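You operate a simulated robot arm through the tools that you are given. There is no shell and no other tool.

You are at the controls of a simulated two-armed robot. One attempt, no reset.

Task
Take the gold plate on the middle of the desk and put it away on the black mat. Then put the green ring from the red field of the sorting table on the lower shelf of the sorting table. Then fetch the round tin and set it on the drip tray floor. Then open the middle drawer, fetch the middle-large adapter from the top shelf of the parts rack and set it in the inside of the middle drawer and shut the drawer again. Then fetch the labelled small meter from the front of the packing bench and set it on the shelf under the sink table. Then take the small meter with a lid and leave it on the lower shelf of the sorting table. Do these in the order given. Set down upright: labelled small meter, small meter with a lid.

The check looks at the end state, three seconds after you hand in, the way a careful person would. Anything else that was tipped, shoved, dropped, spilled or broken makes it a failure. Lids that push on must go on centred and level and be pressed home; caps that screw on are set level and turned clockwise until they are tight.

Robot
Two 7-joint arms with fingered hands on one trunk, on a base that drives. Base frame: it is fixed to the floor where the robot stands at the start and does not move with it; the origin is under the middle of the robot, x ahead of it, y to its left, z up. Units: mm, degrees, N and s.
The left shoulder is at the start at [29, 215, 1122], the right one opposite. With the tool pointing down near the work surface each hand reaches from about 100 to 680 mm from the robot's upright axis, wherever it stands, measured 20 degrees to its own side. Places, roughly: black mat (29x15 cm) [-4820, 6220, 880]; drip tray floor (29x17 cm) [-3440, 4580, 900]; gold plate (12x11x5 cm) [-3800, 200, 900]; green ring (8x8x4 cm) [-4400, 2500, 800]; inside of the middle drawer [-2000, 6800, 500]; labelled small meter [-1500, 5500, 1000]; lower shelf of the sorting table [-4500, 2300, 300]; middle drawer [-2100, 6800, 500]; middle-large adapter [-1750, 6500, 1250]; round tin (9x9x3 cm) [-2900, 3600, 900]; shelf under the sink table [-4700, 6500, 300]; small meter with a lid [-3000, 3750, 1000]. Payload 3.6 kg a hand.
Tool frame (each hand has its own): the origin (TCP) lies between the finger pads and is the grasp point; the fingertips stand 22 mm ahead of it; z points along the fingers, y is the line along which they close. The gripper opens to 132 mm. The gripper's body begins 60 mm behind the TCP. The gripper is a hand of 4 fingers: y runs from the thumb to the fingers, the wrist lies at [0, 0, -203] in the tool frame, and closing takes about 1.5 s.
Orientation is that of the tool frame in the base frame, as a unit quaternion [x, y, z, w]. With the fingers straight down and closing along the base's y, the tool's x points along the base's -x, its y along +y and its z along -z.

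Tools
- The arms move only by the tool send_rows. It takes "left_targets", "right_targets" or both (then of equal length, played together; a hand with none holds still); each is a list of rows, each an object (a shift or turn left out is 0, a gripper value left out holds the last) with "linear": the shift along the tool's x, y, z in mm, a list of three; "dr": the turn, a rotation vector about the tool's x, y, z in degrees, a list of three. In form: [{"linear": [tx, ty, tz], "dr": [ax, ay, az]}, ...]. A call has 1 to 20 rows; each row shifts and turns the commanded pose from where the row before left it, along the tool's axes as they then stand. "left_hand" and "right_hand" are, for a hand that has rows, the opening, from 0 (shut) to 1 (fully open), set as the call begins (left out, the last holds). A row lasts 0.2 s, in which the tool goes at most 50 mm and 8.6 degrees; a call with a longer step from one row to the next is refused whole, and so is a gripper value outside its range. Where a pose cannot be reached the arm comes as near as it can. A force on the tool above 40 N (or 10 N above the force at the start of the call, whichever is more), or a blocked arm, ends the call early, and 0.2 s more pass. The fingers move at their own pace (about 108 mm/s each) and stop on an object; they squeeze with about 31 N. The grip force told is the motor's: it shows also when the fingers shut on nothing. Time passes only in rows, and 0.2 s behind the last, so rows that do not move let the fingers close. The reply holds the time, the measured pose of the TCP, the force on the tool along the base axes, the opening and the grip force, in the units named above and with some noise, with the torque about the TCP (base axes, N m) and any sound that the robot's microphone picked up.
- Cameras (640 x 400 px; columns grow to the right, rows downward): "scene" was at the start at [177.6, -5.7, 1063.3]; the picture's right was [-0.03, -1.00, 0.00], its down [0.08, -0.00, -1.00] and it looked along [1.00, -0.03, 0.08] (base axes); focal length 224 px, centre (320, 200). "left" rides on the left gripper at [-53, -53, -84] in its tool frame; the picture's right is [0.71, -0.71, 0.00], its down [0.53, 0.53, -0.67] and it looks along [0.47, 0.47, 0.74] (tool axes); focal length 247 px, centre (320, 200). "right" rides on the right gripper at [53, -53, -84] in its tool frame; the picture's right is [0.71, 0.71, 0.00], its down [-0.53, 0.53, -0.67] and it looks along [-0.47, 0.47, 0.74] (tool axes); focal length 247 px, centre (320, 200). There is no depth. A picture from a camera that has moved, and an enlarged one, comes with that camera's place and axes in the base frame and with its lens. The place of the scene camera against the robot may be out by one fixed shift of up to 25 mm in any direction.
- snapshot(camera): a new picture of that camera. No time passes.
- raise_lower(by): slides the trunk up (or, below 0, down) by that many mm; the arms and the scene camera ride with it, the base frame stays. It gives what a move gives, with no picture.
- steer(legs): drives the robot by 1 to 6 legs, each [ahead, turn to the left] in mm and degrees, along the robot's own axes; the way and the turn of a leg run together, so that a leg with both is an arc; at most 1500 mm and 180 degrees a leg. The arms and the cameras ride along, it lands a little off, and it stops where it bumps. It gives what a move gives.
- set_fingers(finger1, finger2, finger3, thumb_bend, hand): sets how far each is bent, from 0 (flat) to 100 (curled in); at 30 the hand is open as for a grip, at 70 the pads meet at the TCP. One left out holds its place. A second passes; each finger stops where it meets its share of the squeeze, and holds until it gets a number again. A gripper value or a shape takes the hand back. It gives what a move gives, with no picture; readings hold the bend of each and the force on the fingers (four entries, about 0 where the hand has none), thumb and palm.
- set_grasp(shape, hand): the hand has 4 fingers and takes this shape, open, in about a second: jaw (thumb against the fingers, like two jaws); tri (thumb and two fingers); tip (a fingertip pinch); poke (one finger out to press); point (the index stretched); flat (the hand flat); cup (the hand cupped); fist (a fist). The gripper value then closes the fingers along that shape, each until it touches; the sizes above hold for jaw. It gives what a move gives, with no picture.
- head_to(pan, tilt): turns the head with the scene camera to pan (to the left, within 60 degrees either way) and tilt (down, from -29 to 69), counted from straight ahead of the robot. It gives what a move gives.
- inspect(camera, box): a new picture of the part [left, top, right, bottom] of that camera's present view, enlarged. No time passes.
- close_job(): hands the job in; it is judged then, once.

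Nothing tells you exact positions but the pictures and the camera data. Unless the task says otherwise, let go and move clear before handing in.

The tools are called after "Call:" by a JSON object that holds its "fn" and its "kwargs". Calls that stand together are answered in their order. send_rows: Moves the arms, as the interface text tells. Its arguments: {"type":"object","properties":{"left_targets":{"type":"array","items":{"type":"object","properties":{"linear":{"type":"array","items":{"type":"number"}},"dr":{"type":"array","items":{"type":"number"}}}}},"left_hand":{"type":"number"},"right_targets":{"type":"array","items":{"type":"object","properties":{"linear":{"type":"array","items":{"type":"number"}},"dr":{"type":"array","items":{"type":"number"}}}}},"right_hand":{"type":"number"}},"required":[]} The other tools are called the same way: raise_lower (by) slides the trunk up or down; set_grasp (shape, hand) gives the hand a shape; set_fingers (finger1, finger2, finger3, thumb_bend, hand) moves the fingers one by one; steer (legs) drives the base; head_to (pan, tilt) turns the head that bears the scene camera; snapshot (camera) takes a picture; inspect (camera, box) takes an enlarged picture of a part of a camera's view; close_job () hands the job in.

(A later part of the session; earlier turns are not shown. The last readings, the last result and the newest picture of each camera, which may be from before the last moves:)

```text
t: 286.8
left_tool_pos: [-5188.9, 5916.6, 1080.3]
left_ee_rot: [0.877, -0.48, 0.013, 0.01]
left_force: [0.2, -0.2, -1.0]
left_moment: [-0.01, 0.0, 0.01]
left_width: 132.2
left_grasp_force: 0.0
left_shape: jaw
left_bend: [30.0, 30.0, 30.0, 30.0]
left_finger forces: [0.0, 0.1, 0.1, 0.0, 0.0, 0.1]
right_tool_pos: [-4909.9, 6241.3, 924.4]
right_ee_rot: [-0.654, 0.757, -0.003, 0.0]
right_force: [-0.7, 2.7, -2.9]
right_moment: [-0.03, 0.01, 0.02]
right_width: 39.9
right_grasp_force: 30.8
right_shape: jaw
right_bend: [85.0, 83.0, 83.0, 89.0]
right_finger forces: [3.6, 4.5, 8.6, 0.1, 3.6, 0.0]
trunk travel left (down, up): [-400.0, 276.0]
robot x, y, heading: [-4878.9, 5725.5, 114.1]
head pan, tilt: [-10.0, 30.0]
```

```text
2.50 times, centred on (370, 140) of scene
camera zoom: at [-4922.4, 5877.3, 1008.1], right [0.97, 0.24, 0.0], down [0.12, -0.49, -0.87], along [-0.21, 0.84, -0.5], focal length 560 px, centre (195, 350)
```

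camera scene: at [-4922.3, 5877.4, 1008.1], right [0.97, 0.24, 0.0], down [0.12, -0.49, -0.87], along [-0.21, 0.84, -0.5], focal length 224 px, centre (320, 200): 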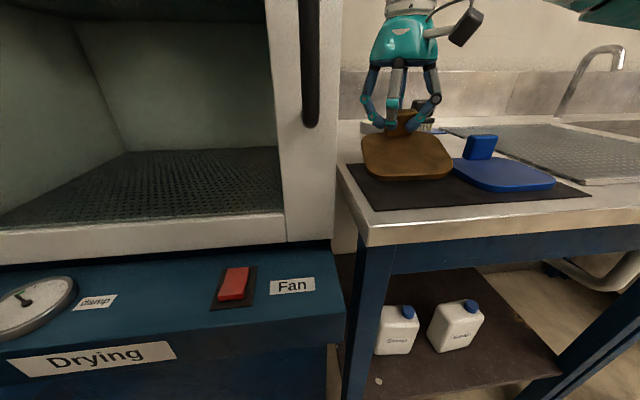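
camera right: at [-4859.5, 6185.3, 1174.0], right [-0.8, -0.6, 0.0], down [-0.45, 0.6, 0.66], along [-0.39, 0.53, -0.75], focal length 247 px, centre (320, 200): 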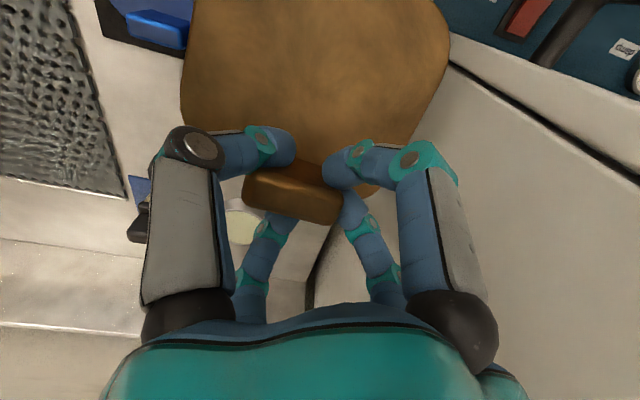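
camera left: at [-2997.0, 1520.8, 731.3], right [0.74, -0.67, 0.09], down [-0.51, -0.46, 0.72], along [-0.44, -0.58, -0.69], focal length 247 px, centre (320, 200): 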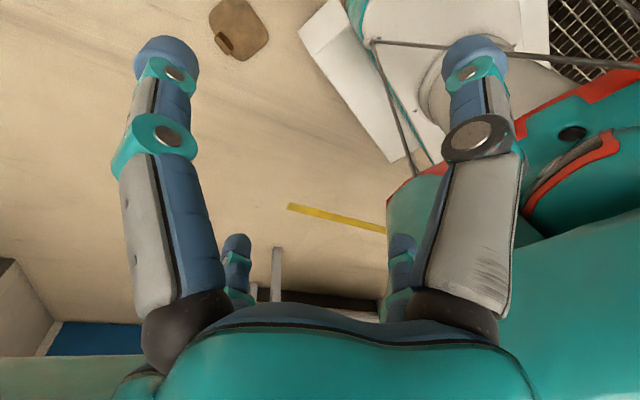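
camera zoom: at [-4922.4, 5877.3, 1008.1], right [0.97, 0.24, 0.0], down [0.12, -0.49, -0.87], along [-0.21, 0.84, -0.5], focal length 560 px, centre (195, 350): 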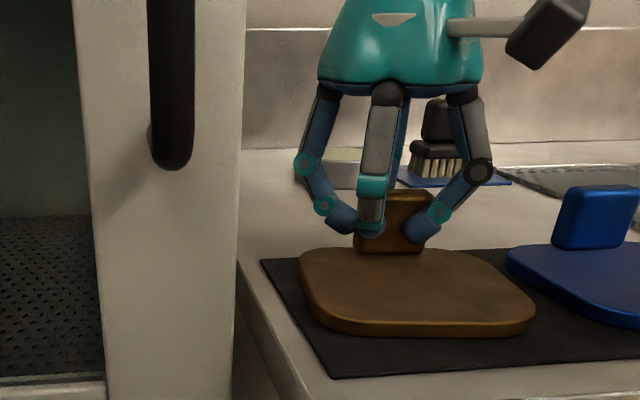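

Call:
{"fn": "send_rows", "kwargs": {"right_targets": [{"linear": [0, 0, 2]}, {"linear": [0, 0, 2]}, {"linear": [0, 0, 1]}, {"linear": [0, 0, 0]}]}}

Call:
{"fn": "inspect", "kwargs": {"camera": "scene", "box": [260, 60, 480, 220]}}

```text
t: 287.8
left_tool_pos: [-5189.8, 5915.4, 1081.4]
left_ee_rot: [0.877, -0.481, 0.013, 0.009]
left_force: [1.0, -0.5, -0.4]
left_moment: [-0.03, 0.01, -0.01]
left_width: 132.4
left_grasp_force: 0.1
left_shape: jaw
left_bend: [30.0, 30.0, 30.0, 30.0]
left_finger forces: [0.1, 0.0, 0.0, 0.1, 0.0, 0.0]
right_tool_pos: [-4910.2, 6240.9, 921.8]
right_ee_rot: [-0.654, 0.757, -0.002, 0.0]
right_force: [-3.4, 2.9, 13.8]
right_moment: [0.06, -0.01, -0.03]
right_width: 40.4
right_grasp_force: 31.0
right_shape: jaw
right_bend: [85.0, 84.0, 83.0, 89.0]
right_finger forces: [4.5, 7.2, 12.1, 0.0, 5.4, 0.1]
trunk travel left (down, up): [-400.0, 276.0]
robot x, y, heading: [-4883.7, 5719.3, 114.2]
head pan, tilt: [-10.0, 30.0]
```

```text
2.50 times, centred on (370, 140) of scene
camera zoom: at [-4922.6, 5876.2, 1008.4], right [0.97, 0.24, 0.0], down [0.12, -0.49, -0.87], along [-0.21, 0.84, -0.5], focal length 560 px, centre (195, 350)
```

zoom: 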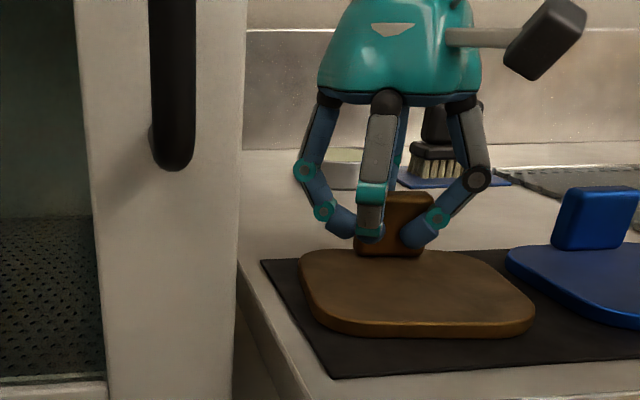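

The plate lies flat on the mat. I'll ease up 2 mm and open the hand only halfway, since the cabinet wall is close, then lift away.

Call:
{"fn": "send_rows", "kwargs": {"right_targets": [{"linear": [0, 0, -1]}, {"linear": [0, 0, -1]}, {"linear": [0, 0, 0]}]}}

Call:
{"fn": "send_rows", "kwargs": {"right_targets": [{"linear": [0, 0, 0]}, {"linear": [0, 0, 0]}, {"linear": [0, 0, 0]}, {"linear": [0, 0, 0]}, {"linear": [0, 0, 0]}], "right_hand": 0.5}}

Call:
{"fn": "inspect", "kwargs": {"camera": "scene", "box": [260, 60, 480, 220]}}

Call:
{"fn": "snapshot", "kwargs": {"camera": "right"}}

```text
t: 288.6
left_tool_pos: [-5189.8, 5915.5, 1081.6]
left_ee_rot: [0.876, -0.481, 0.013, 0.009]
left_force: [-0.6, 0.1, 0.2]
left_moment: [0.03, -0.04, 0.0]
left_width: 132.1
left_grasp_force: 0.1
left_shape: jaw
left_bend: [30.0, 30.0, 30.0, 30.0]
left_finger forces: [0.1, 0.0, 0.0, 0.1, 0.1, 0.0]
right_tool_pos: [-4909.1, 6241.1, 923.0]
right_ee_rot: [-0.654, 0.757, -0.006, -0.001]
right_force: [-4.3, 2.9, 6.1]
right_moment: [0.05, 0.05, -0.03]
right_width: 40.6
right_grasp_force: 30.4
right_shape: jaw
right_bend: [85.0, 84.0, 83.0, 89.0]
right_finger forces: [3.5, 6.5, 11.9, 0.0, 5.2, 0.1]
trunk travel left (down, up): [-400.0, 276.0]
robot x, y, heading: [-4880.3, 5721.4, 114.0]
head pan, tilt: [-10.0, 30.0]
```

```text
t: 289.8
left_tool_pos: [-5188.9, 5916.9, 1081.4]
left_ee_rot: [0.877, -0.481, 0.013, 0.009]
left_force: [-0.4, 0.3, -0.1]
left_moment: [-0.02, -0.04, 0.0]
left_width: 132.0
left_grasp_force: 0.0
left_shape: jaw
left_bend: [30.0, 30.0, 30.0, 30.0]
left_finger forces: [0.0, 0.0, 0.0, 0.1, 0.0, 0.0]
right_tool_pos: [-4910.0, 6239.8, 921.9]
right_ee_rot: [-0.654, 0.757, -0.003, 0.0]
right_force: [-0.2, 0.1, -0.9]
right_moment: [-0.01, -0.02, 0.02]
right_width: 65.5
right_grasp_force: 0.0
right_shape: jaw
right_bend: [36.0, 36.0, 36.0, 70.0]
right_finger forces: [0.0, 0.0, 0.0, 0.0, 0.0, 0.0]
trunk travel left (down, up): [-400.0, 276.0]
robot x, y, heading: [-4881.6, 5726.5, 113.8]
head pan, tilt: [-10.0, 30.0]
```

```text
2.50 times, centred on (370, 140) of scene
camera zoom: at [-4922.3, 5876.8, 1008.2], right [0.97, 0.24, 0.0], down [0.12, -0.49, -0.87], along [-0.21, 0.84, -0.5], focal length 560 px, centre (195, 350)
```

zoom: 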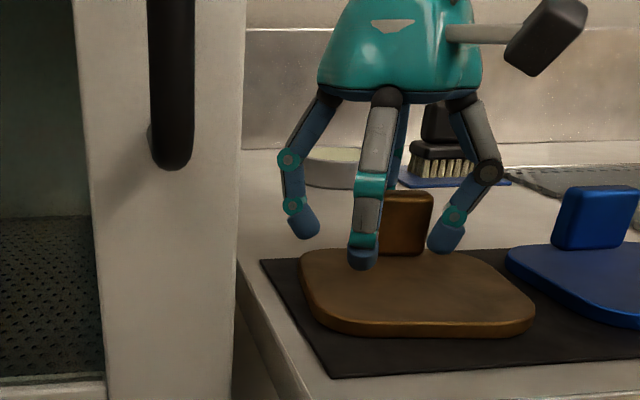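

```text
taken
camera right: at [-4865.2, 6180.2, 1005.6], right [-0.8, -0.6, 0.0], down [-0.45, 0.6, 0.66], along [-0.39, 0.53, -0.75], focal length 247 px, centre (320, 200)
```

right: 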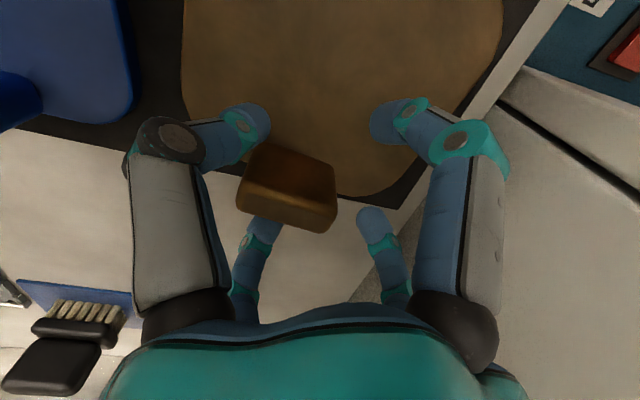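

Task one is set: the gold plate lies flat on the mat, clear of the blue one. I'll lift the hand straight up and back off.

Call:
{"fn": "send_rows", "kwargs": {"right_targets": [{"linear": [0, 0, -20]}, {"linear": [0, 0, -30]}, {"linear": [0, 0, -40]}, {"linear": [0, 0, -40]}, {"linear": [0, 0, -40]}, {"linear": [0, 0, -20]}]}}

Call:
{"fn": "snapshot", "kwargs": {"camera": "scene"}}

```text
t: 291.2
left_tool_pos: [-5189.3, 5915.7, 1080.9]
left_ee_rot: [0.877, -0.481, 0.013, 0.01]
left_force: [-0.2, -0.6, 0.1]
left_moment: [0.02, 0.0, -0.02]
left_width: 132.2
left_grasp_force: 0.1
left_shape: jaw
left_bend: [30.0, 30.0, 30.0, 30.0]
left_finger forces: [0.0, 0.0, 0.0, 0.0, 0.0, 0.0]
right_tool_pos: [-4911.0, 6241.3, 1111.4]
right_ee_rot: [-0.653, 0.758, -0.004, -0.001]
right_force: [-0.4, -0.1, 0.4]
right_moment: [0.0, -0.02, -0.02]
right_width: 65.5
right_grasp_force: 0.1
right_shape: jaw
right_bend: [36.0, 36.0, 36.0, 70.0]
right_finger forces: [0.0, 0.1, 0.0, 0.0, 0.0, 0.0]
trunk travel left (down, up): [-400.0, 276.0]
robot x, y, heading: [-4879.5, 5722.7, 114.1]
head pan, tilt: [-10.0, 30.0]
```

```text
taken
camera scene: at [-4922.3, 5876.7, 1008.2], right [0.97, 0.24, 0.0], down [0.12, -0.49, -0.87], along [-0.21, 0.84, -0.5], focal length 224 px, centre (320, 200)
```

scene: 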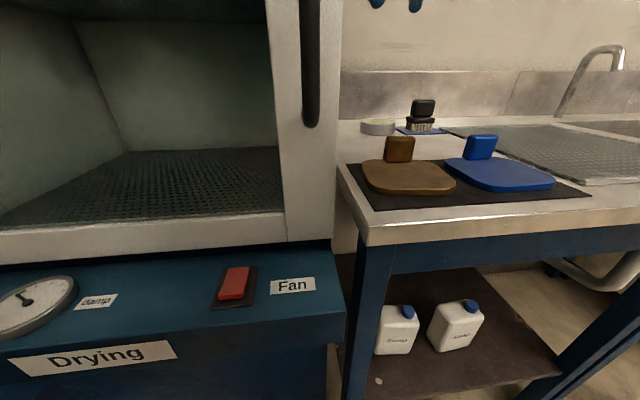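

Task one is done. Next is the green ring: I'll pull the right hand in, reverse down the aisle to the sorting table and turn to face it.

Call:
{"fn": "send_rows", "kwargs": {"right_targets": [{"linear": [32, -20, 0]}, {"linear": [32, -20, 0]}, {"linear": [32, -20, 0]}, {"linear": [32, -20, 0]}, {"dr": [0, 0, -8]}, {"dr": [0, 0, -8]}, {"dr": [0, 0, -8]}, {"dr": [0, 0, -8]}], "right_hand": 1}}

Call:
{"fn": "steer", "kwargs": {"legs": [[-1500, 0]]}}

Call:
{"fn": "steer", "kwargs": {"legs": [[-1300, 0]]}}

Call:
{"fn": "head_to", "kwargs": {"pan": 55, "tilt": 20}}

Call:
{"fn": "snapshot", "kwargs": {"camera": "scene"}}

```text
t: 293.0
left_tool_pos: [-5189.0, 5915.8, 1081.7]
left_ee_rot: [0.877, -0.481, 0.012, 0.01]
left_force: [0.1, 0.0, -0.7]
left_moment: [0.02, 0.01, 0.0]
left_width: 131.9
left_grasp_force: 0.1
left_shape: jaw
left_bend: [30.0, 30.0, 30.0, 30.0]
left_finger forces: [0.1, 0.0, 0.1, 0.0, 0.0, 0.0]
right_tool_pos: [-4849.1, 6103.6, 1114.7]
right_ee_rot: [0.838, -0.546, 0.004, 0.002]
right_force: [-0.1, 0.1, 0.4]
right_moment: [-0.02, -0.01, -0.03]
right_width: 132.0
right_grasp_force: 0.0
right_shape: jaw
right_bend: [30.0, 30.0, 30.0, 30.0]
right_finger forces: [0.0, 0.0, 0.0, 0.0, 0.0, 0.1]
trunk travel left (down, up): [-400.0, 276.0]
robot x, y, heading: [-4880.1, 5718.5, 113.9]
head pan, tilt: [-10.0, 30.0]
```

```text
t: 300.4
left_tool_pos: [-4582.3, 4538.1, 1081.4]
left_ee_rot: [0.874, -0.485, 0.012, 0.009]
left_force: [0.2, 0.6, -0.1]
left_moment: [0.01, 0.01, 0.0]
left_width: 131.9
left_grasp_force: 0.1
left_shape: jaw
left_bend: [30.0, 30.0, 30.0, 30.0]
left_finger forces: [0.0, 0.0, 0.0, 0.1, 0.0, 0.0]
right_tool_pos: [-4241.5, 4722.3, 1113.7]
right_ee_rot: [0.833, -0.553, 0.004, 0.002]
right_force: [0.2, 0.1, -0.1]
right_moment: [0.0, 0.0, -0.01]
right_width: 132.1
right_grasp_force: 0.0
right_shape: jaw
right_bend: [30.0, 30.0, 30.0, 30.0]
right_finger forces: [0.0, 0.0, 0.1, 0.1, 0.1, 0.0]
trunk travel left (down, up): [-400.0, 276.0]
robot x, y, heading: [-4276.7, 4340.7, 113.4]
head pan, tilt: [-10.0, 30.0]
```

```text
t: 307.1
left_tool_pos: [-4053.5, 3322.1, 1083.1]
left_ee_rot: [0.877, -0.481, 0.013, 0.009]
left_force: [0.4, 0.8, -0.6]
left_moment: [-0.04, 0.03, 0.03]
left_width: 132.0
left_grasp_force: 0.0
left_shape: jaw
left_bend: [30.0, 30.0, 30.0, 30.0]
left_finger forces: [0.0, 0.0, 0.0, 0.0, 0.0, 0.0]
right_tool_pos: [-3716.1, 3509.7, 1115.2]
right_ee_rot: [0.837, -0.548, 0.004, 0.001]
right_force: [-0.5, 0.5, -0.1]
right_moment: [-0.02, -0.01, 0.0]
right_width: 131.9
right_grasp_force: 0.1
right_shape: jaw
right_bend: [30.0, 30.0, 30.0, 30.0]
right_finger forces: [0.1, 0.0, 0.0, 0.0, 0.0, 0.0]
trunk travel left (down, up): [-400.0, 276.0]
robot x, y, heading: [-3745.4, 3131.2, 113.7]
head pan, tilt: [-10.0, 30.0]
```

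```text
t: 308.4
left_tool_pos: [-4054.5, 3323.7, 1082.6]
left_ee_rot: [0.876, -0.481, 0.013, 0.009]
left_force: [-0.4, -0.3, 0.5]
left_moment: [0.05, -0.01, -0.01]
left_width: 132.0
left_grasp_force: 0.1
left_shape: jaw
left_bend: [30.0, 30.0, 30.0, 30.0]
left_finger forces: [0.1, 0.1, 0.1, 0.1, 0.0, 0.0]
right_tool_pos: [-3715.6, 3509.2, 1115.2]
right_ee_rot: [0.836, -0.548, 0.005, 0.001]
right_force: [0.4, 0.0, 0.2]
right_moment: [0.06, 0.0, -0.04]
right_width: 131.7
right_grasp_force: 0.1
right_shape: jaw
right_bend: [30.0, 30.0, 30.0, 30.0]
right_finger forces: [0.1, 0.0, 0.0, 0.0, 0.0, 0.0]
trunk travel left (down, up): [-400.0, 276.0]
robot x, y, heading: [-3747.6, 3130.3, 113.8]
head pan, tilt: [55.0, 20.0]
```

```text
taken
camera scene: at [-3857.5, 3214.0, 1024.3], right [0.19, 0.98, 0.0], down [0.34, -0.07, -0.94], along [-0.92, 0.18, -0.34], focal length 224 px, centre (320, 200)
```

scene: 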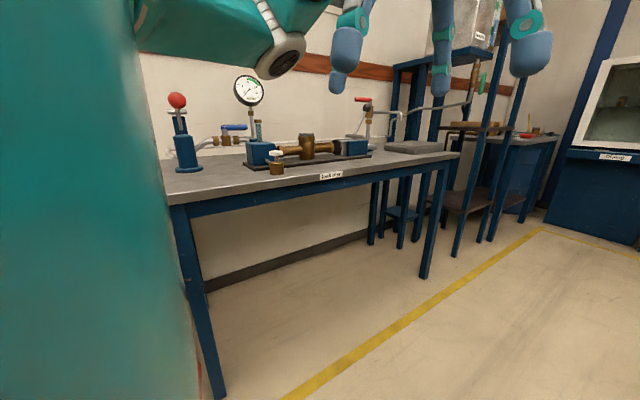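

I'm beside the leak-test table; the sorting table is one further back. I'll reverse a bit more and turn left to face it.

Call:
{"fn": "steer", "kwargs": {"legs": [[-330, 0]]}}

Call:
{"fn": "steer", "kwargs": {"legs": [[0, 29]]}}

Call:
{"fn": "steer", "kwargs": {"legs": [[0, 29]]}}

Call:
{"fn": "steer", "kwargs": {"legs": [[0, 29]]}}

Call:
{"fn": "head_to", "kwargs": {"pan": 0, "tilt": 25}}

Call:
{"fn": "snapshot", "kwargs": {"camera": "scene"}}

```text
t: 310.6
left_tool_pos: [-3922.3, 3024.0, 1082.1]
left_ee_rot: [0.876, -0.481, 0.013, 0.009]
left_force: [0.6, -0.3, 0.9]
left_moment: [0.0, -0.05, 0.02]
left_width: 132.2
left_grasp_force: 0.0
left_shape: jaw
left_bend: [30.0, 30.0, 30.0, 30.0]
left_finger forces: [0.1, 0.0, 0.0, 0.0, 0.0, 0.0]
right_tool_pos: [-3582.6, 3210.7, 1115.1]
right_ee_rot: [0.837, -0.548, 0.004, 0.002]
right_force: [-0.2, -0.1, -0.2]
right_moment: [0.0, -0.02, 0.0]
right_width: 131.9
right_grasp_force: 0.1
right_shape: jaw
right_bend: [30.0, 30.0, 30.0, 30.0]
right_finger forces: [0.1, 0.0, 0.0, 0.0, 0.1, 0.0]
trunk travel left (down, up): [-400.0, 276.0]
robot x, y, heading: [-3611.1, 2825.9, 113.8]
head pan, tilt: [55.0, 20.0]
```

```text
t: 312.5
left_tool_pos: [-3977.2, 2846.5, 1082.8]
left_ee_rot: [0.971, -0.24, 0.016, 0.006]
left_force: [0.0, -0.2, -0.2]
left_moment: [-0.01, 0.01, 0.02]
left_width: 131.7
left_grasp_force: 0.0
left_shape: jaw
left_bend: [30.0, 30.0, 30.0, 30.0]
left_finger forces: [0.0, 0.0, 0.0, 0.1, 0.0, 0.1]
right_tool_pos: [-3775.9, 3175.6, 1115.4]
right_ee_rot: [0.949, -0.315, 0.004, 0.001]
right_force: [-0.3, 0.4, 0.4]
right_moment: [-0.01, 0.0, 0.01]
right_width: 131.7
right_grasp_force: 0.0
right_shape: jaw
right_bend: [30.0, 30.0, 30.0, 30.0]
right_finger forces: [0.1, 0.0, 0.0, 0.1, 0.0, 0.1]
trunk travel left (down, up): [-400.0, 276.0]
robot x, y, heading: [-3602.2, 2846.3, 144.0]
head pan, tilt: [55.0, 20.0]
```

```text
t: 314.4
left_tool_pos: [-3930.2, 2661.2, 1082.6]
left_ee_rot: [1.0, 0.013, 0.016, 0.001]
left_force: [0.4, 0.8, -0.4]
left_moment: [-0.01, -0.04, 0.0]
left_width: 131.9
left_grasp_force: 0.0
left_shape: jaw
left_bend: [30.0, 30.0, 30.0, 30.0]
left_finger forces: [0.0, 0.0, 0.1, 0.0, 0.0, 0.0]
right_tool_pos: [-3916.3, 3048.3, 1115.4]
right_ee_rot: [0.998, -0.064, 0.004, -0.001]
right_force: [0.7, 0.0, 0.5]
right_moment: [-0.02, -0.05, -0.02]
right_width: 132.0
right_grasp_force: 0.1
right_shape: jaw
right_bend: [30.0, 30.0, 30.0, 30.0]
right_finger forces: [0.0, 0.0, 0.0, 0.0, 0.0, 0.1]
trunk travel left (down, up): [-400.0, 276.0]
robot x, y, heading: [-3599.9, 2870.1, 173.1]
head pan, tilt: [55.0, 20.0]
```

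```text
t: 316.3
left_tool_pos: [-3782.4, 2524.2, 1082.4]
left_ee_rot: [0.963, 0.27, 0.016, -0.003]
left_force: [0.0, -0.8, 0.0]
left_moment: [-0.01, 0.01, 0.01]
left_width: 132.0
left_grasp_force: 0.1
left_shape: jaw
left_bend: [30.0, 30.0, 30.0, 30.0]
left_finger forces: [0.1, 0.1, 0.1, 0.0, 0.1, 0.1]
right_tool_pos: [-3961.6, 2866.5, 1115.4]
right_ee_rot: [0.981, 0.195, 0.004, -0.002]
right_force: [0.2, 0.3, -0.8]
right_moment: [-0.01, -0.03, 0.05]
right_width: 132.1
right_grasp_force: 0.0
right_shape: jaw
right_bend: [30.0, 30.0, 30.0, 30.0]
right_finger forces: [0.0, 0.0, 0.0, 0.2, 0.0, 0.0]
trunk travel left (down, up): [-400.0, 276.0]
robot x, y, heading: [-3609.4, 2892.8, -157.3]
head pan, tilt: [55.0, 20.0]
```

```text
t: 317.5
left_tool_pos: [-3782.0, 2524.2, 1085.5]
left_ee_rot: [0.963, 0.271, 0.015, -0.003]
left_force: [0.4, 0.4, 0.3]
left_moment: [0.01, -0.02, 0.03]
left_width: 132.2
left_grasp_force: 0.1
left_shape: jaw
left_bend: [30.0, 30.0, 30.0, 30.0]
left_finger forces: [0.1, 0.1, 0.0, 0.0, 0.0, 0.0]
right_tool_pos: [-3961.9, 2866.5, 1117.3]
right_ee_rot: [0.981, 0.195, 0.003, -0.002]
right_force: [0.0, 0.1, 0.2]
right_moment: [-0.03, 0.02, 0.02]
right_width: 131.9
right_grasp_force: 0.0
right_shape: jaw
right_bend: [30.0, 30.0, 30.0, 30.0]
right_finger forces: [0.0, 0.1, 0.0, 0.1, 0.1, 0.0]
trunk travel left (down, up): [-400.0, 276.0]
robot x, y, heading: [-3608.9, 2890.8, -157.1]
head pan, tilt: [0.0, 25.0]
```

```text
taken
camera scene: at [-3752.2, 2824.8, 1016.1], right [-0.39, 0.92, 0.0], down [0.39, 0.16, -0.91], along [-0.84, -0.35, -0.42], focal length 224 px, centre (320, 200)
```

scene: 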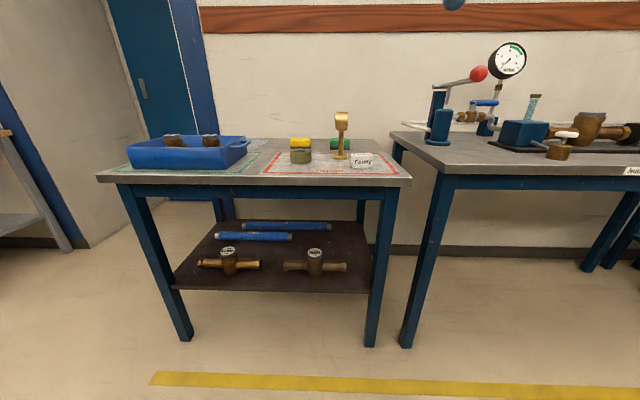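

I now face the sorting table: green field with a blue tray on the left, a red field on the right with rings, a brass piece and a label, and a lower shelf with brass meters and tubes. I'll zoom in.

Call:
{"fn": "inspect", "kwargs": {"camera": "scene", "box": [250, 100, 420, 190]}}

Call:
{"fn": "inspect", "kwargs": {"camera": "scene", "box": [150, 200, 400, 320]}}

```text
3.76 times, centred on (335, 145) of scene
camera zoom: at [-3752.2, 2824.8, 1016.1], right [-0.39, 0.92, 0.0], down [0.39, 0.16, -0.91], along [-0.84, -0.35, -0.42], focal length 843 px, centre (264, 407)
```

zoom: 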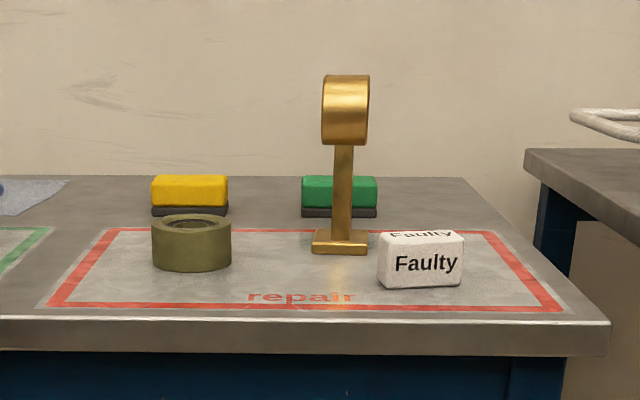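

```text
2.56 times, centred on (275, 260) of scene
camera zoom: at [-3752.2, 2824.8, 1016.1], right [-0.39, 0.92, 0.0], down [0.39, 0.16, -0.91], along [-0.84, -0.35, -0.42], focal length 573 px, centre (435, 46)
```

zoom: 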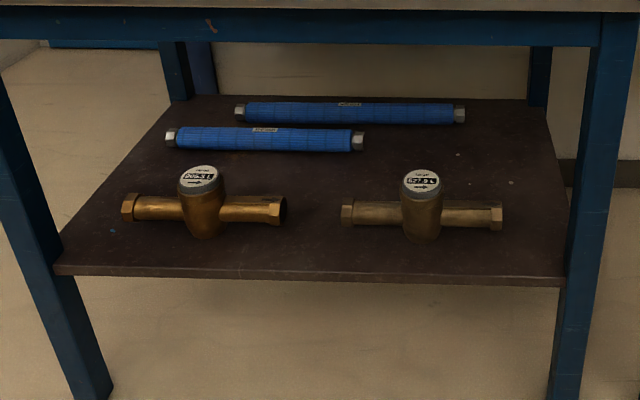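

The olive-green ring stands in the red "repair" field at the left. On the lower shelf there is room in front, between the two brass meters. I'll drive up to the table.

Call:
{"fn": "steer", "kwargs": {"legs": [[440, 0]]}}

Call:
{"fn": "head_to", "kwargs": {"pan": 10, "tilt": 45}}

Call:
{"fn": "snapshot", "kwargs": {"camera": "scene"}}

Call:
{"fn": "snapshot", "kwargs": {"camera": "right"}}

Call:
{"fn": "snapshot", "kwargs": {"camera": "left"}}

```text
t: 320.2
left_tool_pos: [-4185.9, 2356.2, 1082.5]
left_ee_rot: [0.963, 0.27, 0.016, -0.002]
left_force: [0.4, 0.4, 0.3]
left_moment: [-0.02, 0.0, 0.0]
left_width: 132.0
left_grasp_force: 0.0
left_shape: jaw
left_bend: [30.0, 30.0, 30.0, 30.0]
left_finger forces: [0.0, 0.0, 0.0, 0.1, 0.0, 0.0]
right_tool_pos: [-4365.5, 2698.3, 1117.0]
right_ee_rot: [0.981, 0.194, 0.004, -0.001]
right_force: [-0.1, 0.8, 0.4]
right_moment: [0.01, -0.01, 0.0]
right_width: 131.9
right_grasp_force: 0.1
right_shape: jaw
right_bend: [30.0, 30.0, 30.0, 30.0]
right_finger forces: [0.0, 0.0, 0.0, 0.0, 0.1, 0.1]
trunk travel left (down, up): [-400.0, 276.0]
robot x, y, heading: [-4010.4, 2724.0, -157.2]
head pan, tilt: [0.0, 25.0]
```

```text
t: 321.0
left_tool_pos: [-4185.4, 2356.0, 1083.6]
left_ee_rot: [0.963, 0.27, 0.015, -0.004]
left_force: [-0.2, -0.2, -0.1]
left_moment: [-0.02, 0.03, -0.01]
left_width: 131.8
left_grasp_force: 0.0
left_shape: jaw
left_bend: [30.0, 30.0, 30.0, 30.0]
left_finger forces: [0.0, 0.1, 0.0, 0.0, 0.0, 0.0]
right_tool_pos: [-4365.2, 2698.0, 1116.5]
right_ee_rot: [0.981, 0.194, 0.004, -0.001]
right_force: [0.5, -0.6, 0.3]
right_moment: [-0.01, 0.0, 0.03]
right_width: 132.1
right_grasp_force: 0.0
right_shape: jaw
right_bend: [30.0, 30.0, 30.0, 30.0]
right_finger forces: [0.0, 0.1, 0.1, 0.0, 0.0, 0.1]
trunk travel left (down, up): [-400.0, 276.0]
robot x, y, heading: [-4012.5, 2724.1, -157.3]
head pan, tilt: [10.0, 45.0]
```

```text
taken
camera scene: at [-4139.3, 2648.3, 985.6], right [-0.54, 0.84, 0.0], down [0.6, 0.38, -0.71], along [-0.6, -0.38, -0.71], focal length 224 px, centre (320, 200)
```

scene: 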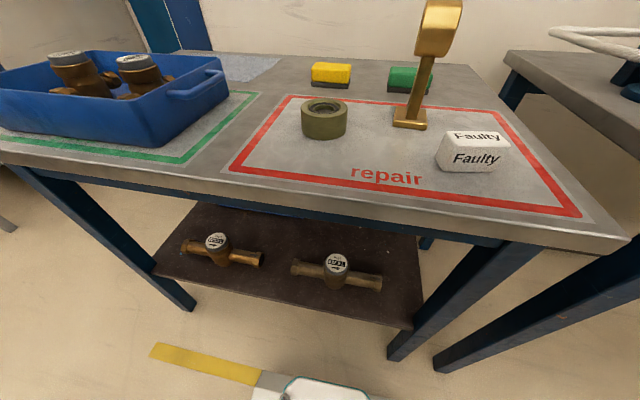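

```text
taken
camera right: at [-4337.1, 2767.3, 1200.0], right [0.92, -0.38, 0.0], down [-0.29, -0.69, 0.66], along [-0.25, -0.61, -0.75], focal length 247 px, centre (320, 200)
```

right: 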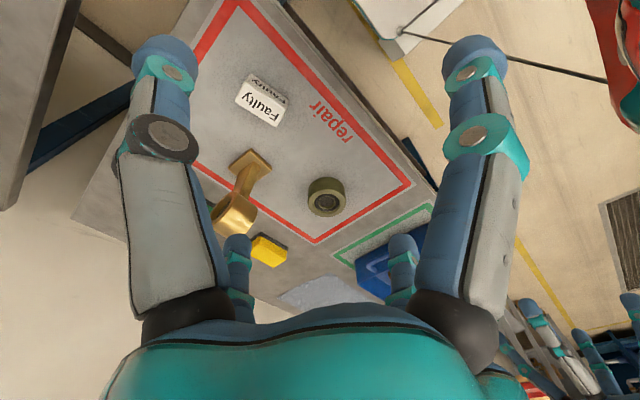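

```text
taken
camera left: at [-4260.3, 2373.7, 1166.5], right [0.23, 0.97, 0.02], down [0.7, -0.18, 0.69], along [0.67, -0.15, -0.73], focal length 247 px, centre (320, 200)
```

left: 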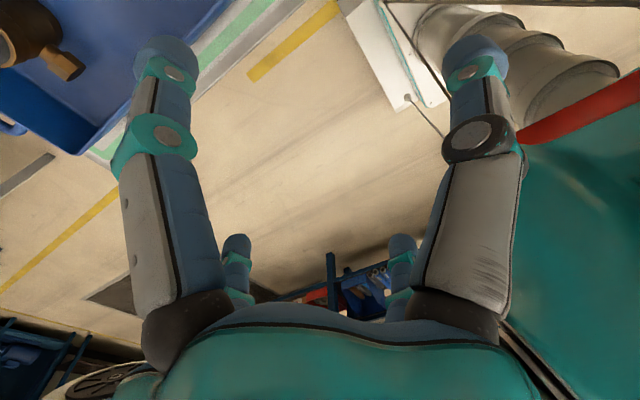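

The ring is at about (-4435, 2490). I'll move the right hand aside and bring the left hand above the ring, levelled.

Call:
{"fn": "send_rows", "kwargs": {"right_targets": [{"linear": [15, -30, 0]}, {"linear": [15, -30, 0]}, {"linear": [15, -30, 0]}, {"linear": [0, 0, 0]}, {"linear": [0, 0, 0]}, {"linear": [0, 0, 0]}, {"linear": [0, 0, 0]}, {"linear": [0, 0, 0]}, {"linear": [0, 0, 0]}, {"linear": [0, 0, 0]}], "left_targets": [{"linear": [0, 0, 0], "dr": [0, -1.7, 4]}, {"linear": [0, 0, 0], "dr": [0, 0, 4.6]}, {"linear": [-24.7, -32.3, 0]}, {"linear": [-24.7, -32.3, 0]}, {"linear": [-24.7, -32.3, 0]}, {"linear": [-24.7, -32.3, 0]}, {"linear": [-24.7, -32.3, 0]}, {"linear": [-24.7, -32.3, 0]}, {"linear": [-24.7, -32.3, 0]}, {"linear": [0, 0, 0]}]}}

Call:
{"fn": "snapshot", "kwargs": {"camera": "left"}}

```text
t: 323.2
left_tool_pos: [-4430.9, 2497.8, 1085.4]
left_ee_rot: [0.98, 0.198, 0.001, 0.002]
left_force: [0.3, 0.3, -0.1]
left_moment: [0.01, -0.02, -0.01]
left_width: 132.0
left_grasp_force: 0.1
left_shape: jaw
left_bend: [30.0, 30.0, 30.0, 30.0]
left_finger forces: [0.1, 0.0, 0.0, 0.1, 0.0, 0.0]
right_tool_pos: [-4358.3, 2799.7, 1116.1]
right_ee_rot: [0.981, 0.195, 0.004, -0.001]
right_force: [-0.1, 0.6, -0.6]
right_moment: [-0.02, 0.03, -0.02]
right_width: 131.9
right_grasp_force: 0.1
right_shape: jaw
right_bend: [30.0, 30.0, 30.0, 30.0]
right_finger forces: [0.1, 0.1, 0.1, 0.0, 0.0, 0.0]
trunk travel left (down, up): [-400.0, 276.0]
robot x, y, heading: [-4012.3, 2724.8, -157.2]
head pan, tilt: [10.0, 45.0]
```

```text
taken
camera left: at [-4501.3, 2527.0, 1168.9], right [0.38, 0.93, 0.0], down [0.69, -0.28, 0.67], along [0.62, -0.25, -0.74], focal length 247 px, centre (320, 200)
```

left: 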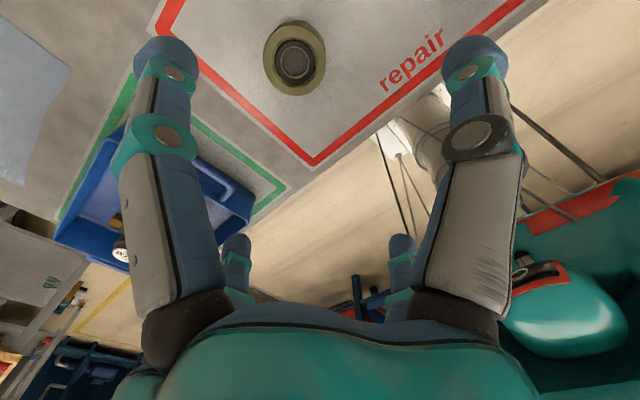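

Call:
{"fn": "inspect", "kwargs": {"camera": "left", "box": [230, 0, 360, 110]}}

```text
3.64 times, centred on (295, 55) of left
camera zoom: at [-4501.3, 2527.0, 1168.9], right [0.38, 0.93, 0.0], down [0.69, -0.28, 0.67], along [0.62, -0.25, -0.74], focal length 898 px, centre (411, 727)
```

zoom: 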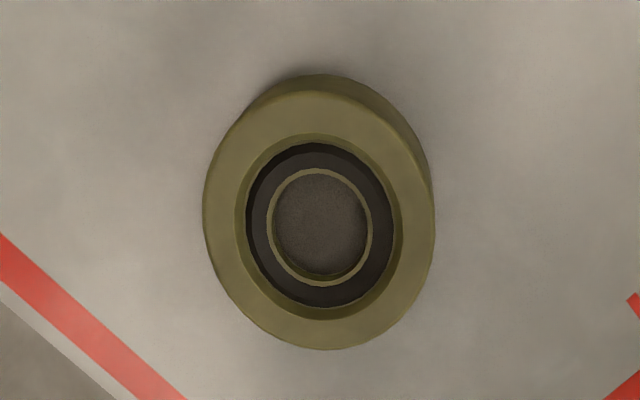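

Call:
{"fn": "snapshot", "kwargs": {"camera": "right"}}

Call:
{"fn": "inspect", "kwargs": {"camera": "scene", "box": [270, 60, 390, 160]}}

```text
taken
camera right: at [-4330.0, 2868.1, 1199.6], right [0.92, -0.38, 0.0], down [-0.29, -0.69, 0.66], along [-0.25, -0.61, -0.75], focal length 247 px, centre (320, 200)
```

right: 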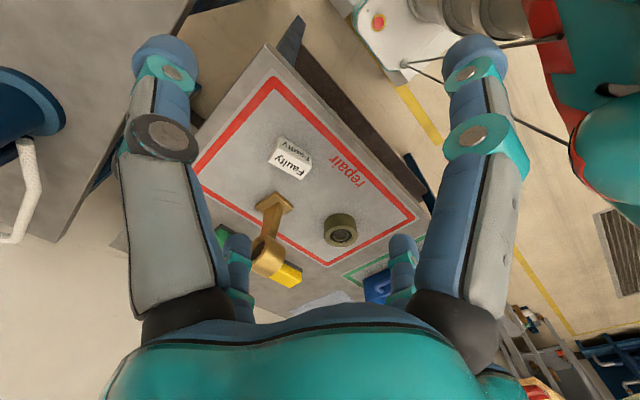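

```text
4.00 times, centred on (330, 110) of scene
camera zoom: at [-4139.1, 2648.1, 985.6], right [-0.54, 0.84, 0.0], down [0.6, 0.38, -0.71], along [-0.59, -0.38, -0.71], focal length 895 px, centre (280, 560)
```

zoom: 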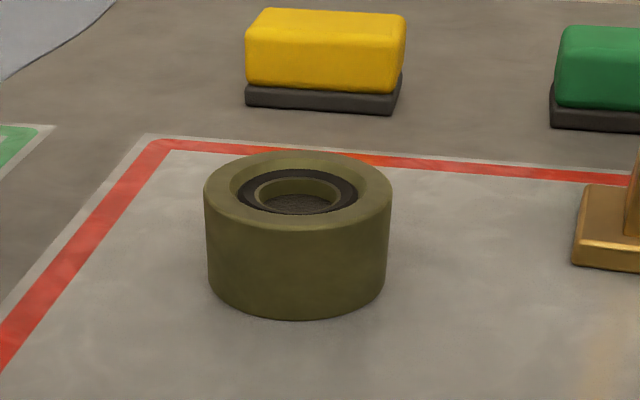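

Call:
{"fn": "inspect", "kwargs": {"camera": "right", "box": [280, 180, 400, 280]}}

```text
4.00 times, centred on (340, 230) of right
camera zoom: at [-4330.0, 2868.1, 1199.6], right [0.92, -0.38, 0.0], down [-0.29, -0.69, 0.66], along [-0.25, -0.61, -0.75], focal length 988 px, centre (240, 80)
```

zoom: 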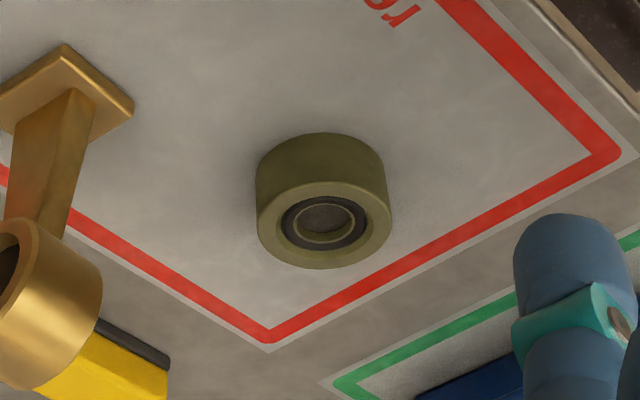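

Triangulating from both hands gives the ring at (-4446, 2471), top at z ≈ 855. I'll centre the left hand over it and descend part way.

Call:
{"fn": "send_rows", "kwargs": {"left_targets": [{"linear": [-24.3, 17, 0]}, {"linear": [0, 0, 40]}, {"linear": [0, 0, 40]}, {"linear": [0, 0, 40]}, {"linear": [0, 0, 40]}, {"linear": [0, 0, 15]}]}}

Call:
{"fn": "snapshot", "kwargs": {"camera": "left"}}

Call:
{"fn": "snapshot", "kwargs": {"camera": "scene"}}

```text
t: 324.6
left_tool_pos: [-4444.4, 2472.0, 908.4]
left_ee_rot: [0.98, 0.199, 0.002, 0.002]
left_force: [-0.7, 0.2, -0.8]
left_moment: [0.02, -0.02, 0.0]
left_width: 132.2
left_grasp_force: 0.0
left_shape: jaw
left_bend: [30.0, 30.0, 30.0, 30.0]
left_finger forces: [0.1, 0.0, 0.1, 0.0, 0.0, 0.0]
right_tool_pos: [-4358.3, 2799.6, 1117.2]
right_ee_rot: [0.981, 0.193, 0.003, -0.002]
right_force: [-1.3, 1.4, -0.5]
right_moment: [0.02, 0.0, 0.02]
right_width: 131.8
right_grasp_force: 0.1
right_shape: jaw
right_bend: [30.0, 30.0, 30.0, 30.0]
right_finger forces: [0.0, 0.0, 0.1, 0.0, 0.0, 0.0]
trunk travel left (down, up): [-400.0, 276.0]
robot x, y, heading: [-4011.7, 2725.4, -157.5]
head pan, tilt: [10.0, 45.0]
```

```text
taken
camera left: at [-4515.8, 2501.2, 992.9], right [0.38, 0.93, 0.0], down [0.69, -0.28, 0.67], along [0.62, -0.25, -0.74], focal length 247 px, centre (320, 200)
```

left: 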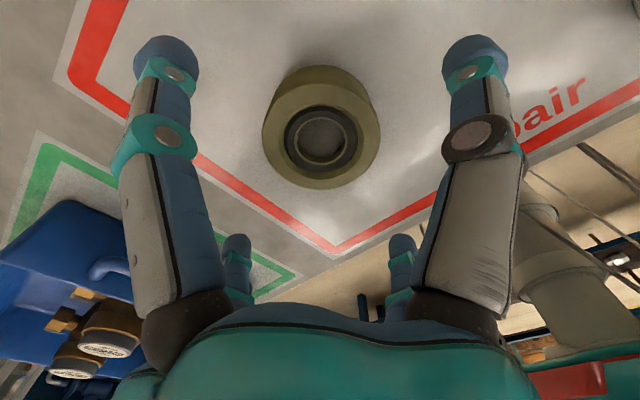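

```text
taken
camera scene: at [-4139.3, 2648.3, 985.6], right [-0.54, 0.84, 0.0], down [0.6, 0.38, -0.71], along [-0.59, -0.38, -0.71], focal length 224 px, centre (320, 200)
```

scene: 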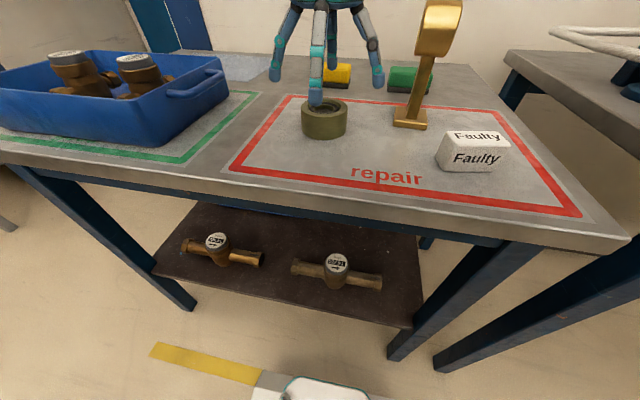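

Centred on the ring. I'll lower to the table and close the hand.

Call:
{"fn": "send_rows", "kwargs": {"left_targets": [{"linear": [0, 0, 30]}, {"linear": [0, 0, 20]}, {"linear": [0, 0, 10]}, {"linear": [0, 0, 4]}, {"linear": [0, 0, 0]}]}}

Call:
{"fn": "send_rows", "kwargs": {"left_targets": [{"linear": [0, 0, 0]}, {"linear": [0, 0, 0]}, {"linear": [0, 0, 0]}, {"linear": [0, 0, 0]}, {"linear": [0, 0, 0]}, {"linear": [0, 0, 0]}, {"linear": [0, 0, 0]}, {"linear": [0, 0, 0]}, {"linear": [0, 0, 0]}], "left_hand": 0}}

Call:
{"fn": "snapshot", "kwargs": {"camera": "left"}}

Call:
{"fn": "inspect", "kwargs": {"camera": "scene", "box": [240, 0, 400, 160]}}

```text
t: 325.8
left_tool_pos: [-4447.2, 2471.9, 844.8]
left_ee_rot: [0.98, 0.198, 0.001, 0.001]
left_force: [0.3, 0.2, 0.3]
left_moment: [-0.04, 0.04, 0.01]
left_width: 131.8
left_grasp_force: 0.0
left_shape: jaw
left_bend: [30.0, 30.0, 30.0, 30.0]
left_finger forces: [0.1, 0.0, 0.0, 0.0, 0.0, 0.0]
right_tool_pos: [-4359.2, 2800.3, 1116.2]
right_ee_rot: [0.981, 0.195, 0.003, -0.001]
right_force: [0.7, 1.6, -0.3]
right_moment: [0.01, 0.0, 0.01]
right_width: 132.0
right_grasp_force: 0.0
right_shape: jaw
right_bend: [30.0, 30.0, 30.0, 30.0]
right_finger forces: [0.1, 0.0, 0.0, 0.0, 0.0, 0.0]
trunk travel left (down, up): [-400.0, 276.0]
robot x, y, heading: [-4010.0, 2722.1, -157.7]
head pan, tilt: [10.0, 45.0]
```

```text
t: 327.8
left_tool_pos: [-4448.0, 2472.6, 844.7]
left_ee_rot: [0.98, 0.197, 0.002, 0.002]
left_force: [0.5, 0.5, -0.7]
left_moment: [0.05, 0.02, -0.04]
left_width: 63.6
left_grasp_force: 31.7
left_shape: jaw
left_bend: [38.0, 36.0, 36.0, 70.0]
left_finger forces: [28.2, 28.1, 28.0, 0.0, 28.6, 0.1]
right_tool_pos: [-4358.2, 2799.4, 1115.8]
right_ee_rot: [0.981, 0.194, 0.003, -0.002]
right_force: [-0.6, 0.0, 0.7]
right_moment: [0.01, 0.04, 0.0]
right_width: 132.1
right_grasp_force: 0.1
right_shape: jaw
right_bend: [30.0, 30.0, 30.0, 30.0]
right_finger forces: [0.0, 0.0, 0.1, 0.0, 0.0, 0.1]
trunk travel left (down, up): [-400.0, 276.0]
robot x, y, heading: [-4013.0, 2723.3, -157.5]
head pan, tilt: [10.0, 45.0]
```

```text
taken
camera left: at [-4516.6, 2501.5, 928.5], right [0.38, 0.93, 0.0], down [0.69, -0.28, 0.67], along [0.62, -0.25, -0.74], focal length 247 px, centre (320, 200)
```

left: 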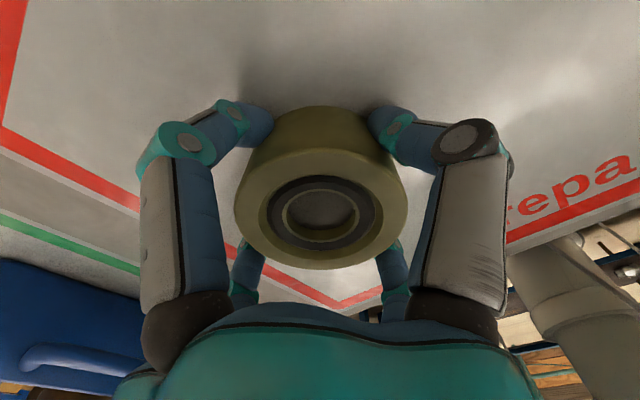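

```text
2.50 times, centred on (320, 80) of scene
camera zoom: at [-4139.5, 2648.2, 985.5], right [-0.54, 0.84, 0.0], down [0.6, 0.38, -0.71], along [-0.59, -0.38, -0.71], focal length 560 px, centre (320, 500)
```

zoom: 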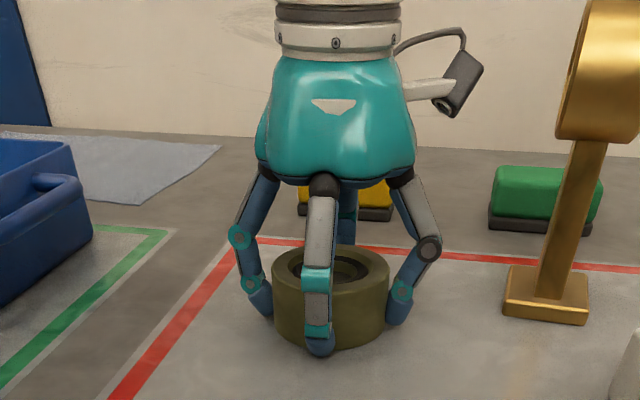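

The ring is firmly held by all four fingers. I'll lift it, pull the right hand back, reverse from the table and lower the trunk so I can reach the lower shelf.

Call:
{"fn": "send_rows", "kwargs": {"left_targets": [{"linear": [0, 0, -20]}, {"linear": [0, 0, -40]}, {"linear": [0, 0, -40]}, {"linear": [0, 0, -20]}], "right_targets": [{"linear": [35, 0, 0]}, {"linear": [35, 0, 0]}, {"linear": [35, 0, 0]}, {"linear": [25, 0, 0]}]}}

Call:
{"fn": "steer", "kwargs": {"legs": [[-300, 0]]}}

Call:
{"fn": "raise_lower", "kwargs": {"by": -260}}

Call:
{"fn": "head_to", "kwargs": {"pan": 0, "tilt": 30}}

Call:
{"fn": "snapshot", "kwargs": {"camera": "scene"}}

```text
t: 328.8
left_tool_pos: [-4446.7, 2471.4, 966.2]
left_ee_rot: [0.98, 0.197, 0.002, 0.002]
left_force: [0.4, 1.4, -5.1]
left_moment: [0.0, 0.05, 0.0]
left_width: 63.3
left_grasp_force: 31.5
left_shape: jaw
left_bend: [38.0, 36.0, 36.0, 70.0]
left_finger forces: [28.2, 28.3, 28.2, 0.0, 28.7, 0.0]
right_tool_pos: [-4259.9, 2840.5, 1123.4]
right_ee_rot: [0.981, 0.194, 0.003, -0.004]
right_force: [-11.8, 3.1, -2.5]
right_moment: [-0.09, 0.15, 0.46]
right_width: 131.7
right_grasp_force: 0.1
right_shape: jaw
right_bend: [39.0, 30.0, 30.0, 30.0]
right_finger forces: [0.0, 0.0, 0.1, 0.0, 0.0, 0.0]
right hand out of reach, approached as far as the arm can: row 3, 4
trunk travel left (down, up): [-400.0, 276.0]
robot x, y, heading: [-4013.1, 2724.3, -157.2]
head pan, tilt: [10.0, 45.0]
```

```text
t: 330.9
left_tool_pos: [-4168.1, 2589.3, 965.9]
left_ee_rot: [0.981, 0.196, 0.002, 0.002]
left_force: [0.1, 0.9, -5.9]
left_moment: [-0.01, 0.02, 0.01]
left_width: 63.3
left_grasp_force: 30.6
left_shape: jaw
left_bend: [38.0, 36.0, 36.0, 70.0]
left_finger forces: [28.2, 28.2, 28.2, 0.1, 28.7, 0.1]
right_tool_pos: [-3978.3, 2957.2, 1123.3]
right_ee_rot: [0.981, 0.192, 0.004, -0.002]
right_force: [-8.7, 0.9, -3.3]
right_moment: [-0.07, 0.17, 0.24]
right_width: 131.6
right_grasp_force: 0.1
right_shape: jaw
right_bend: [39.0, 30.0, 30.0, 30.0]
right_finger forces: [0.0, 0.0, 0.0, 0.1, 0.1, 0.0]
trunk travel left (down, up): [-400.0, 276.0]
robot x, y, heading: [-3738.1, 2836.5, -157.7]
head pan, tilt: [10.0, 45.0]
```

```text
t: 333.5
left_tool_pos: [-4169.2, 2588.8, 707.3]
left_ee_rot: [0.981, 0.196, 0.001, 0.002]
left_force: [0.1, -0.1, -5.2]
left_moment: [0.03, 0.04, 0.0]
left_width: 63.5
left_grasp_force: 30.8
left_shape: jaw
left_bend: [38.0, 36.0, 36.0, 70.0]
left_finger forces: [28.2, 28.3, 28.1, 0.1, 28.6, 0.0]
right_tool_pos: [-4016.8, 2941.1, 828.1]
right_ee_rot: [0.975, 0.192, 0.112, -0.024]
right_force: [-12.1, -1.9, -2.8]
right_moment: [-0.03, 0.03, 0.11]
right_width: 131.8
right_grasp_force: 0.1
right_shape: jaw
right_bend: [41.0, 30.0, 30.0, 30.0]
right_finger forces: [0.0, 0.0, 0.0, 0.0, 0.0, 0.0]
trunk travel left (down, up): [-140.0, 536.0]
robot x, y, heading: [-3731.6, 2841.6, -157.8]
head pan, tilt: [10.0, 45.0]
```

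```text
t: 334.3
left_tool_pos: [-4169.1, 2589.4, 706.5]
left_ee_rot: [0.98, 0.197, 0.003, 0.001]
left_force: [0.1, -0.5, -5.2]
left_moment: [0.04, 0.02, 0.03]
left_width: 63.4
left_grasp_force: 31.0
left_shape: jaw
left_bend: [38.0, 36.0, 36.0, 70.0]
left_finger forces: [28.1, 28.2, 28.2, 0.0, 28.6, 0.0]
right_tool_pos: [-4017.7, 2941.6, 827.6]
right_ee_rot: [0.975, 0.191, 0.112, -0.024]
right_force: [-12.8, -1.9, -2.2]
right_moment: [-0.05, 0.0, 0.16]
right_width: 131.6
right_grasp_force: 0.0
right_shape: jaw
right_bend: [41.0, 30.0, 30.0, 30.0]
right_finger forces: [0.0, 0.1, 0.1, 0.0, 0.1, 0.1]
trunk travel left (down, up): [-140.0, 536.0]
robot x, y, heading: [-3734.7, 2841.2, -157.6]
head pan, tilt: [0.0, 30.0]
```

```text
taken
camera scene: at [-3879.9, 2772.0, 737.2], right [-0.38, 0.92, 0.0], down [0.46, 0.19, -0.86], along [-0.8, -0.33, -0.5], focal length 224 px, centre (320, 200)
```

scene: 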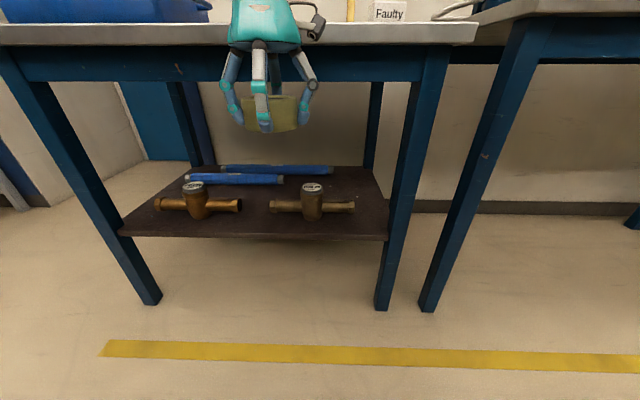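

The right hand was touching my own chest; I'll ease it forward. Then I'll bring the ring hand left and down in front of the table, lined up with the gap on the shelf.

Call:
{"fn": "send_rows", "kwargs": {"right_targets": [{"linear": [-20, 0, 0], "dr": [0, -4, 0]}, {"linear": [-20, 0, 0], "dr": [0, -4.5, 0]}, {"linear": [-15, 0, 0], "dr": [0, -4.5, 0]}, {"linear": [0, 0, 0]}, {"linear": [0, 0, 0]}, {"linear": [0, 0, 0]}, {"linear": [0, 0, 0]}], "left_targets": [{"linear": [0, 20.5, 39]}, {"linear": [0, 20.5, 39]}, {"linear": [0, 20.5, 39]}, {"linear": [0, 20.5, 39]}, {"linear": [0, 20.5, 39]}, {"linear": [0, 20.5, 39]}, {"linear": [0, 20.5, 39]}]}}

Call:
{"fn": "snapshot", "kwargs": {"camera": "scene"}}

```text
t: 335.9
left_tool_pos: [-4111.6, 2456.9, 430.8]
left_ee_rot: [0.98, 0.197, 0.002, 0.001]
left_force: [0.5, -0.1, -5.3]
left_moment: [-0.02, -0.02, 0.02]
left_width: 63.5
left_grasp_force: 31.0
left_shape: jaw
left_bend: [38.0, 36.0, 36.0, 70.0]
left_finger forces: [28.2, 28.2, 28.0, 0.1, 28.9, 0.0]
right_tool_pos: [-4067.7, 2921.0, 818.1]
right_ee_rot: [0.981, 0.193, 0.0, -0.002]
right_force: [0.1, 0.4, 0.5]
right_moment: [-0.01, -0.02, -0.03]
right_width: 131.8
right_grasp_force: 0.0
right_shape: jaw
right_bend: [30.0, 30.0, 30.0, 30.0]
right_finger forces: [0.0, 0.1, 0.0, 0.0, 0.0, 0.1]
trunk travel left (down, up): [-140.0, 536.0]
robot x, y, heading: [-3734.9, 2841.2, -157.4]
head pan, tilt: [0.0, 30.0]
```

```text
taken
camera scene: at [-3880.0, 2772.0, 737.3], right [-0.38, 0.92, 0.0], down [0.46, 0.19, -0.87], along [-0.8, -0.33, -0.5], focal length 224 px, centre (320, 200)
```

scene: 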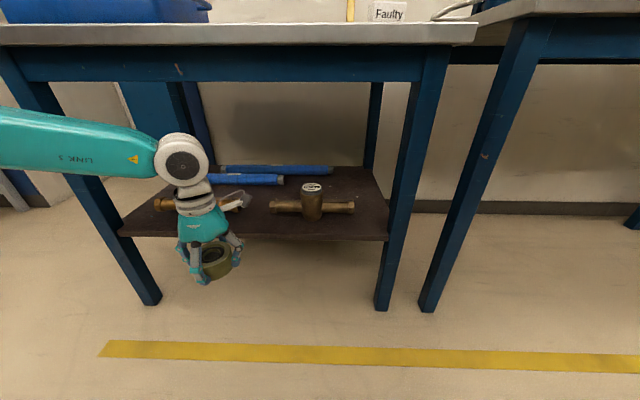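

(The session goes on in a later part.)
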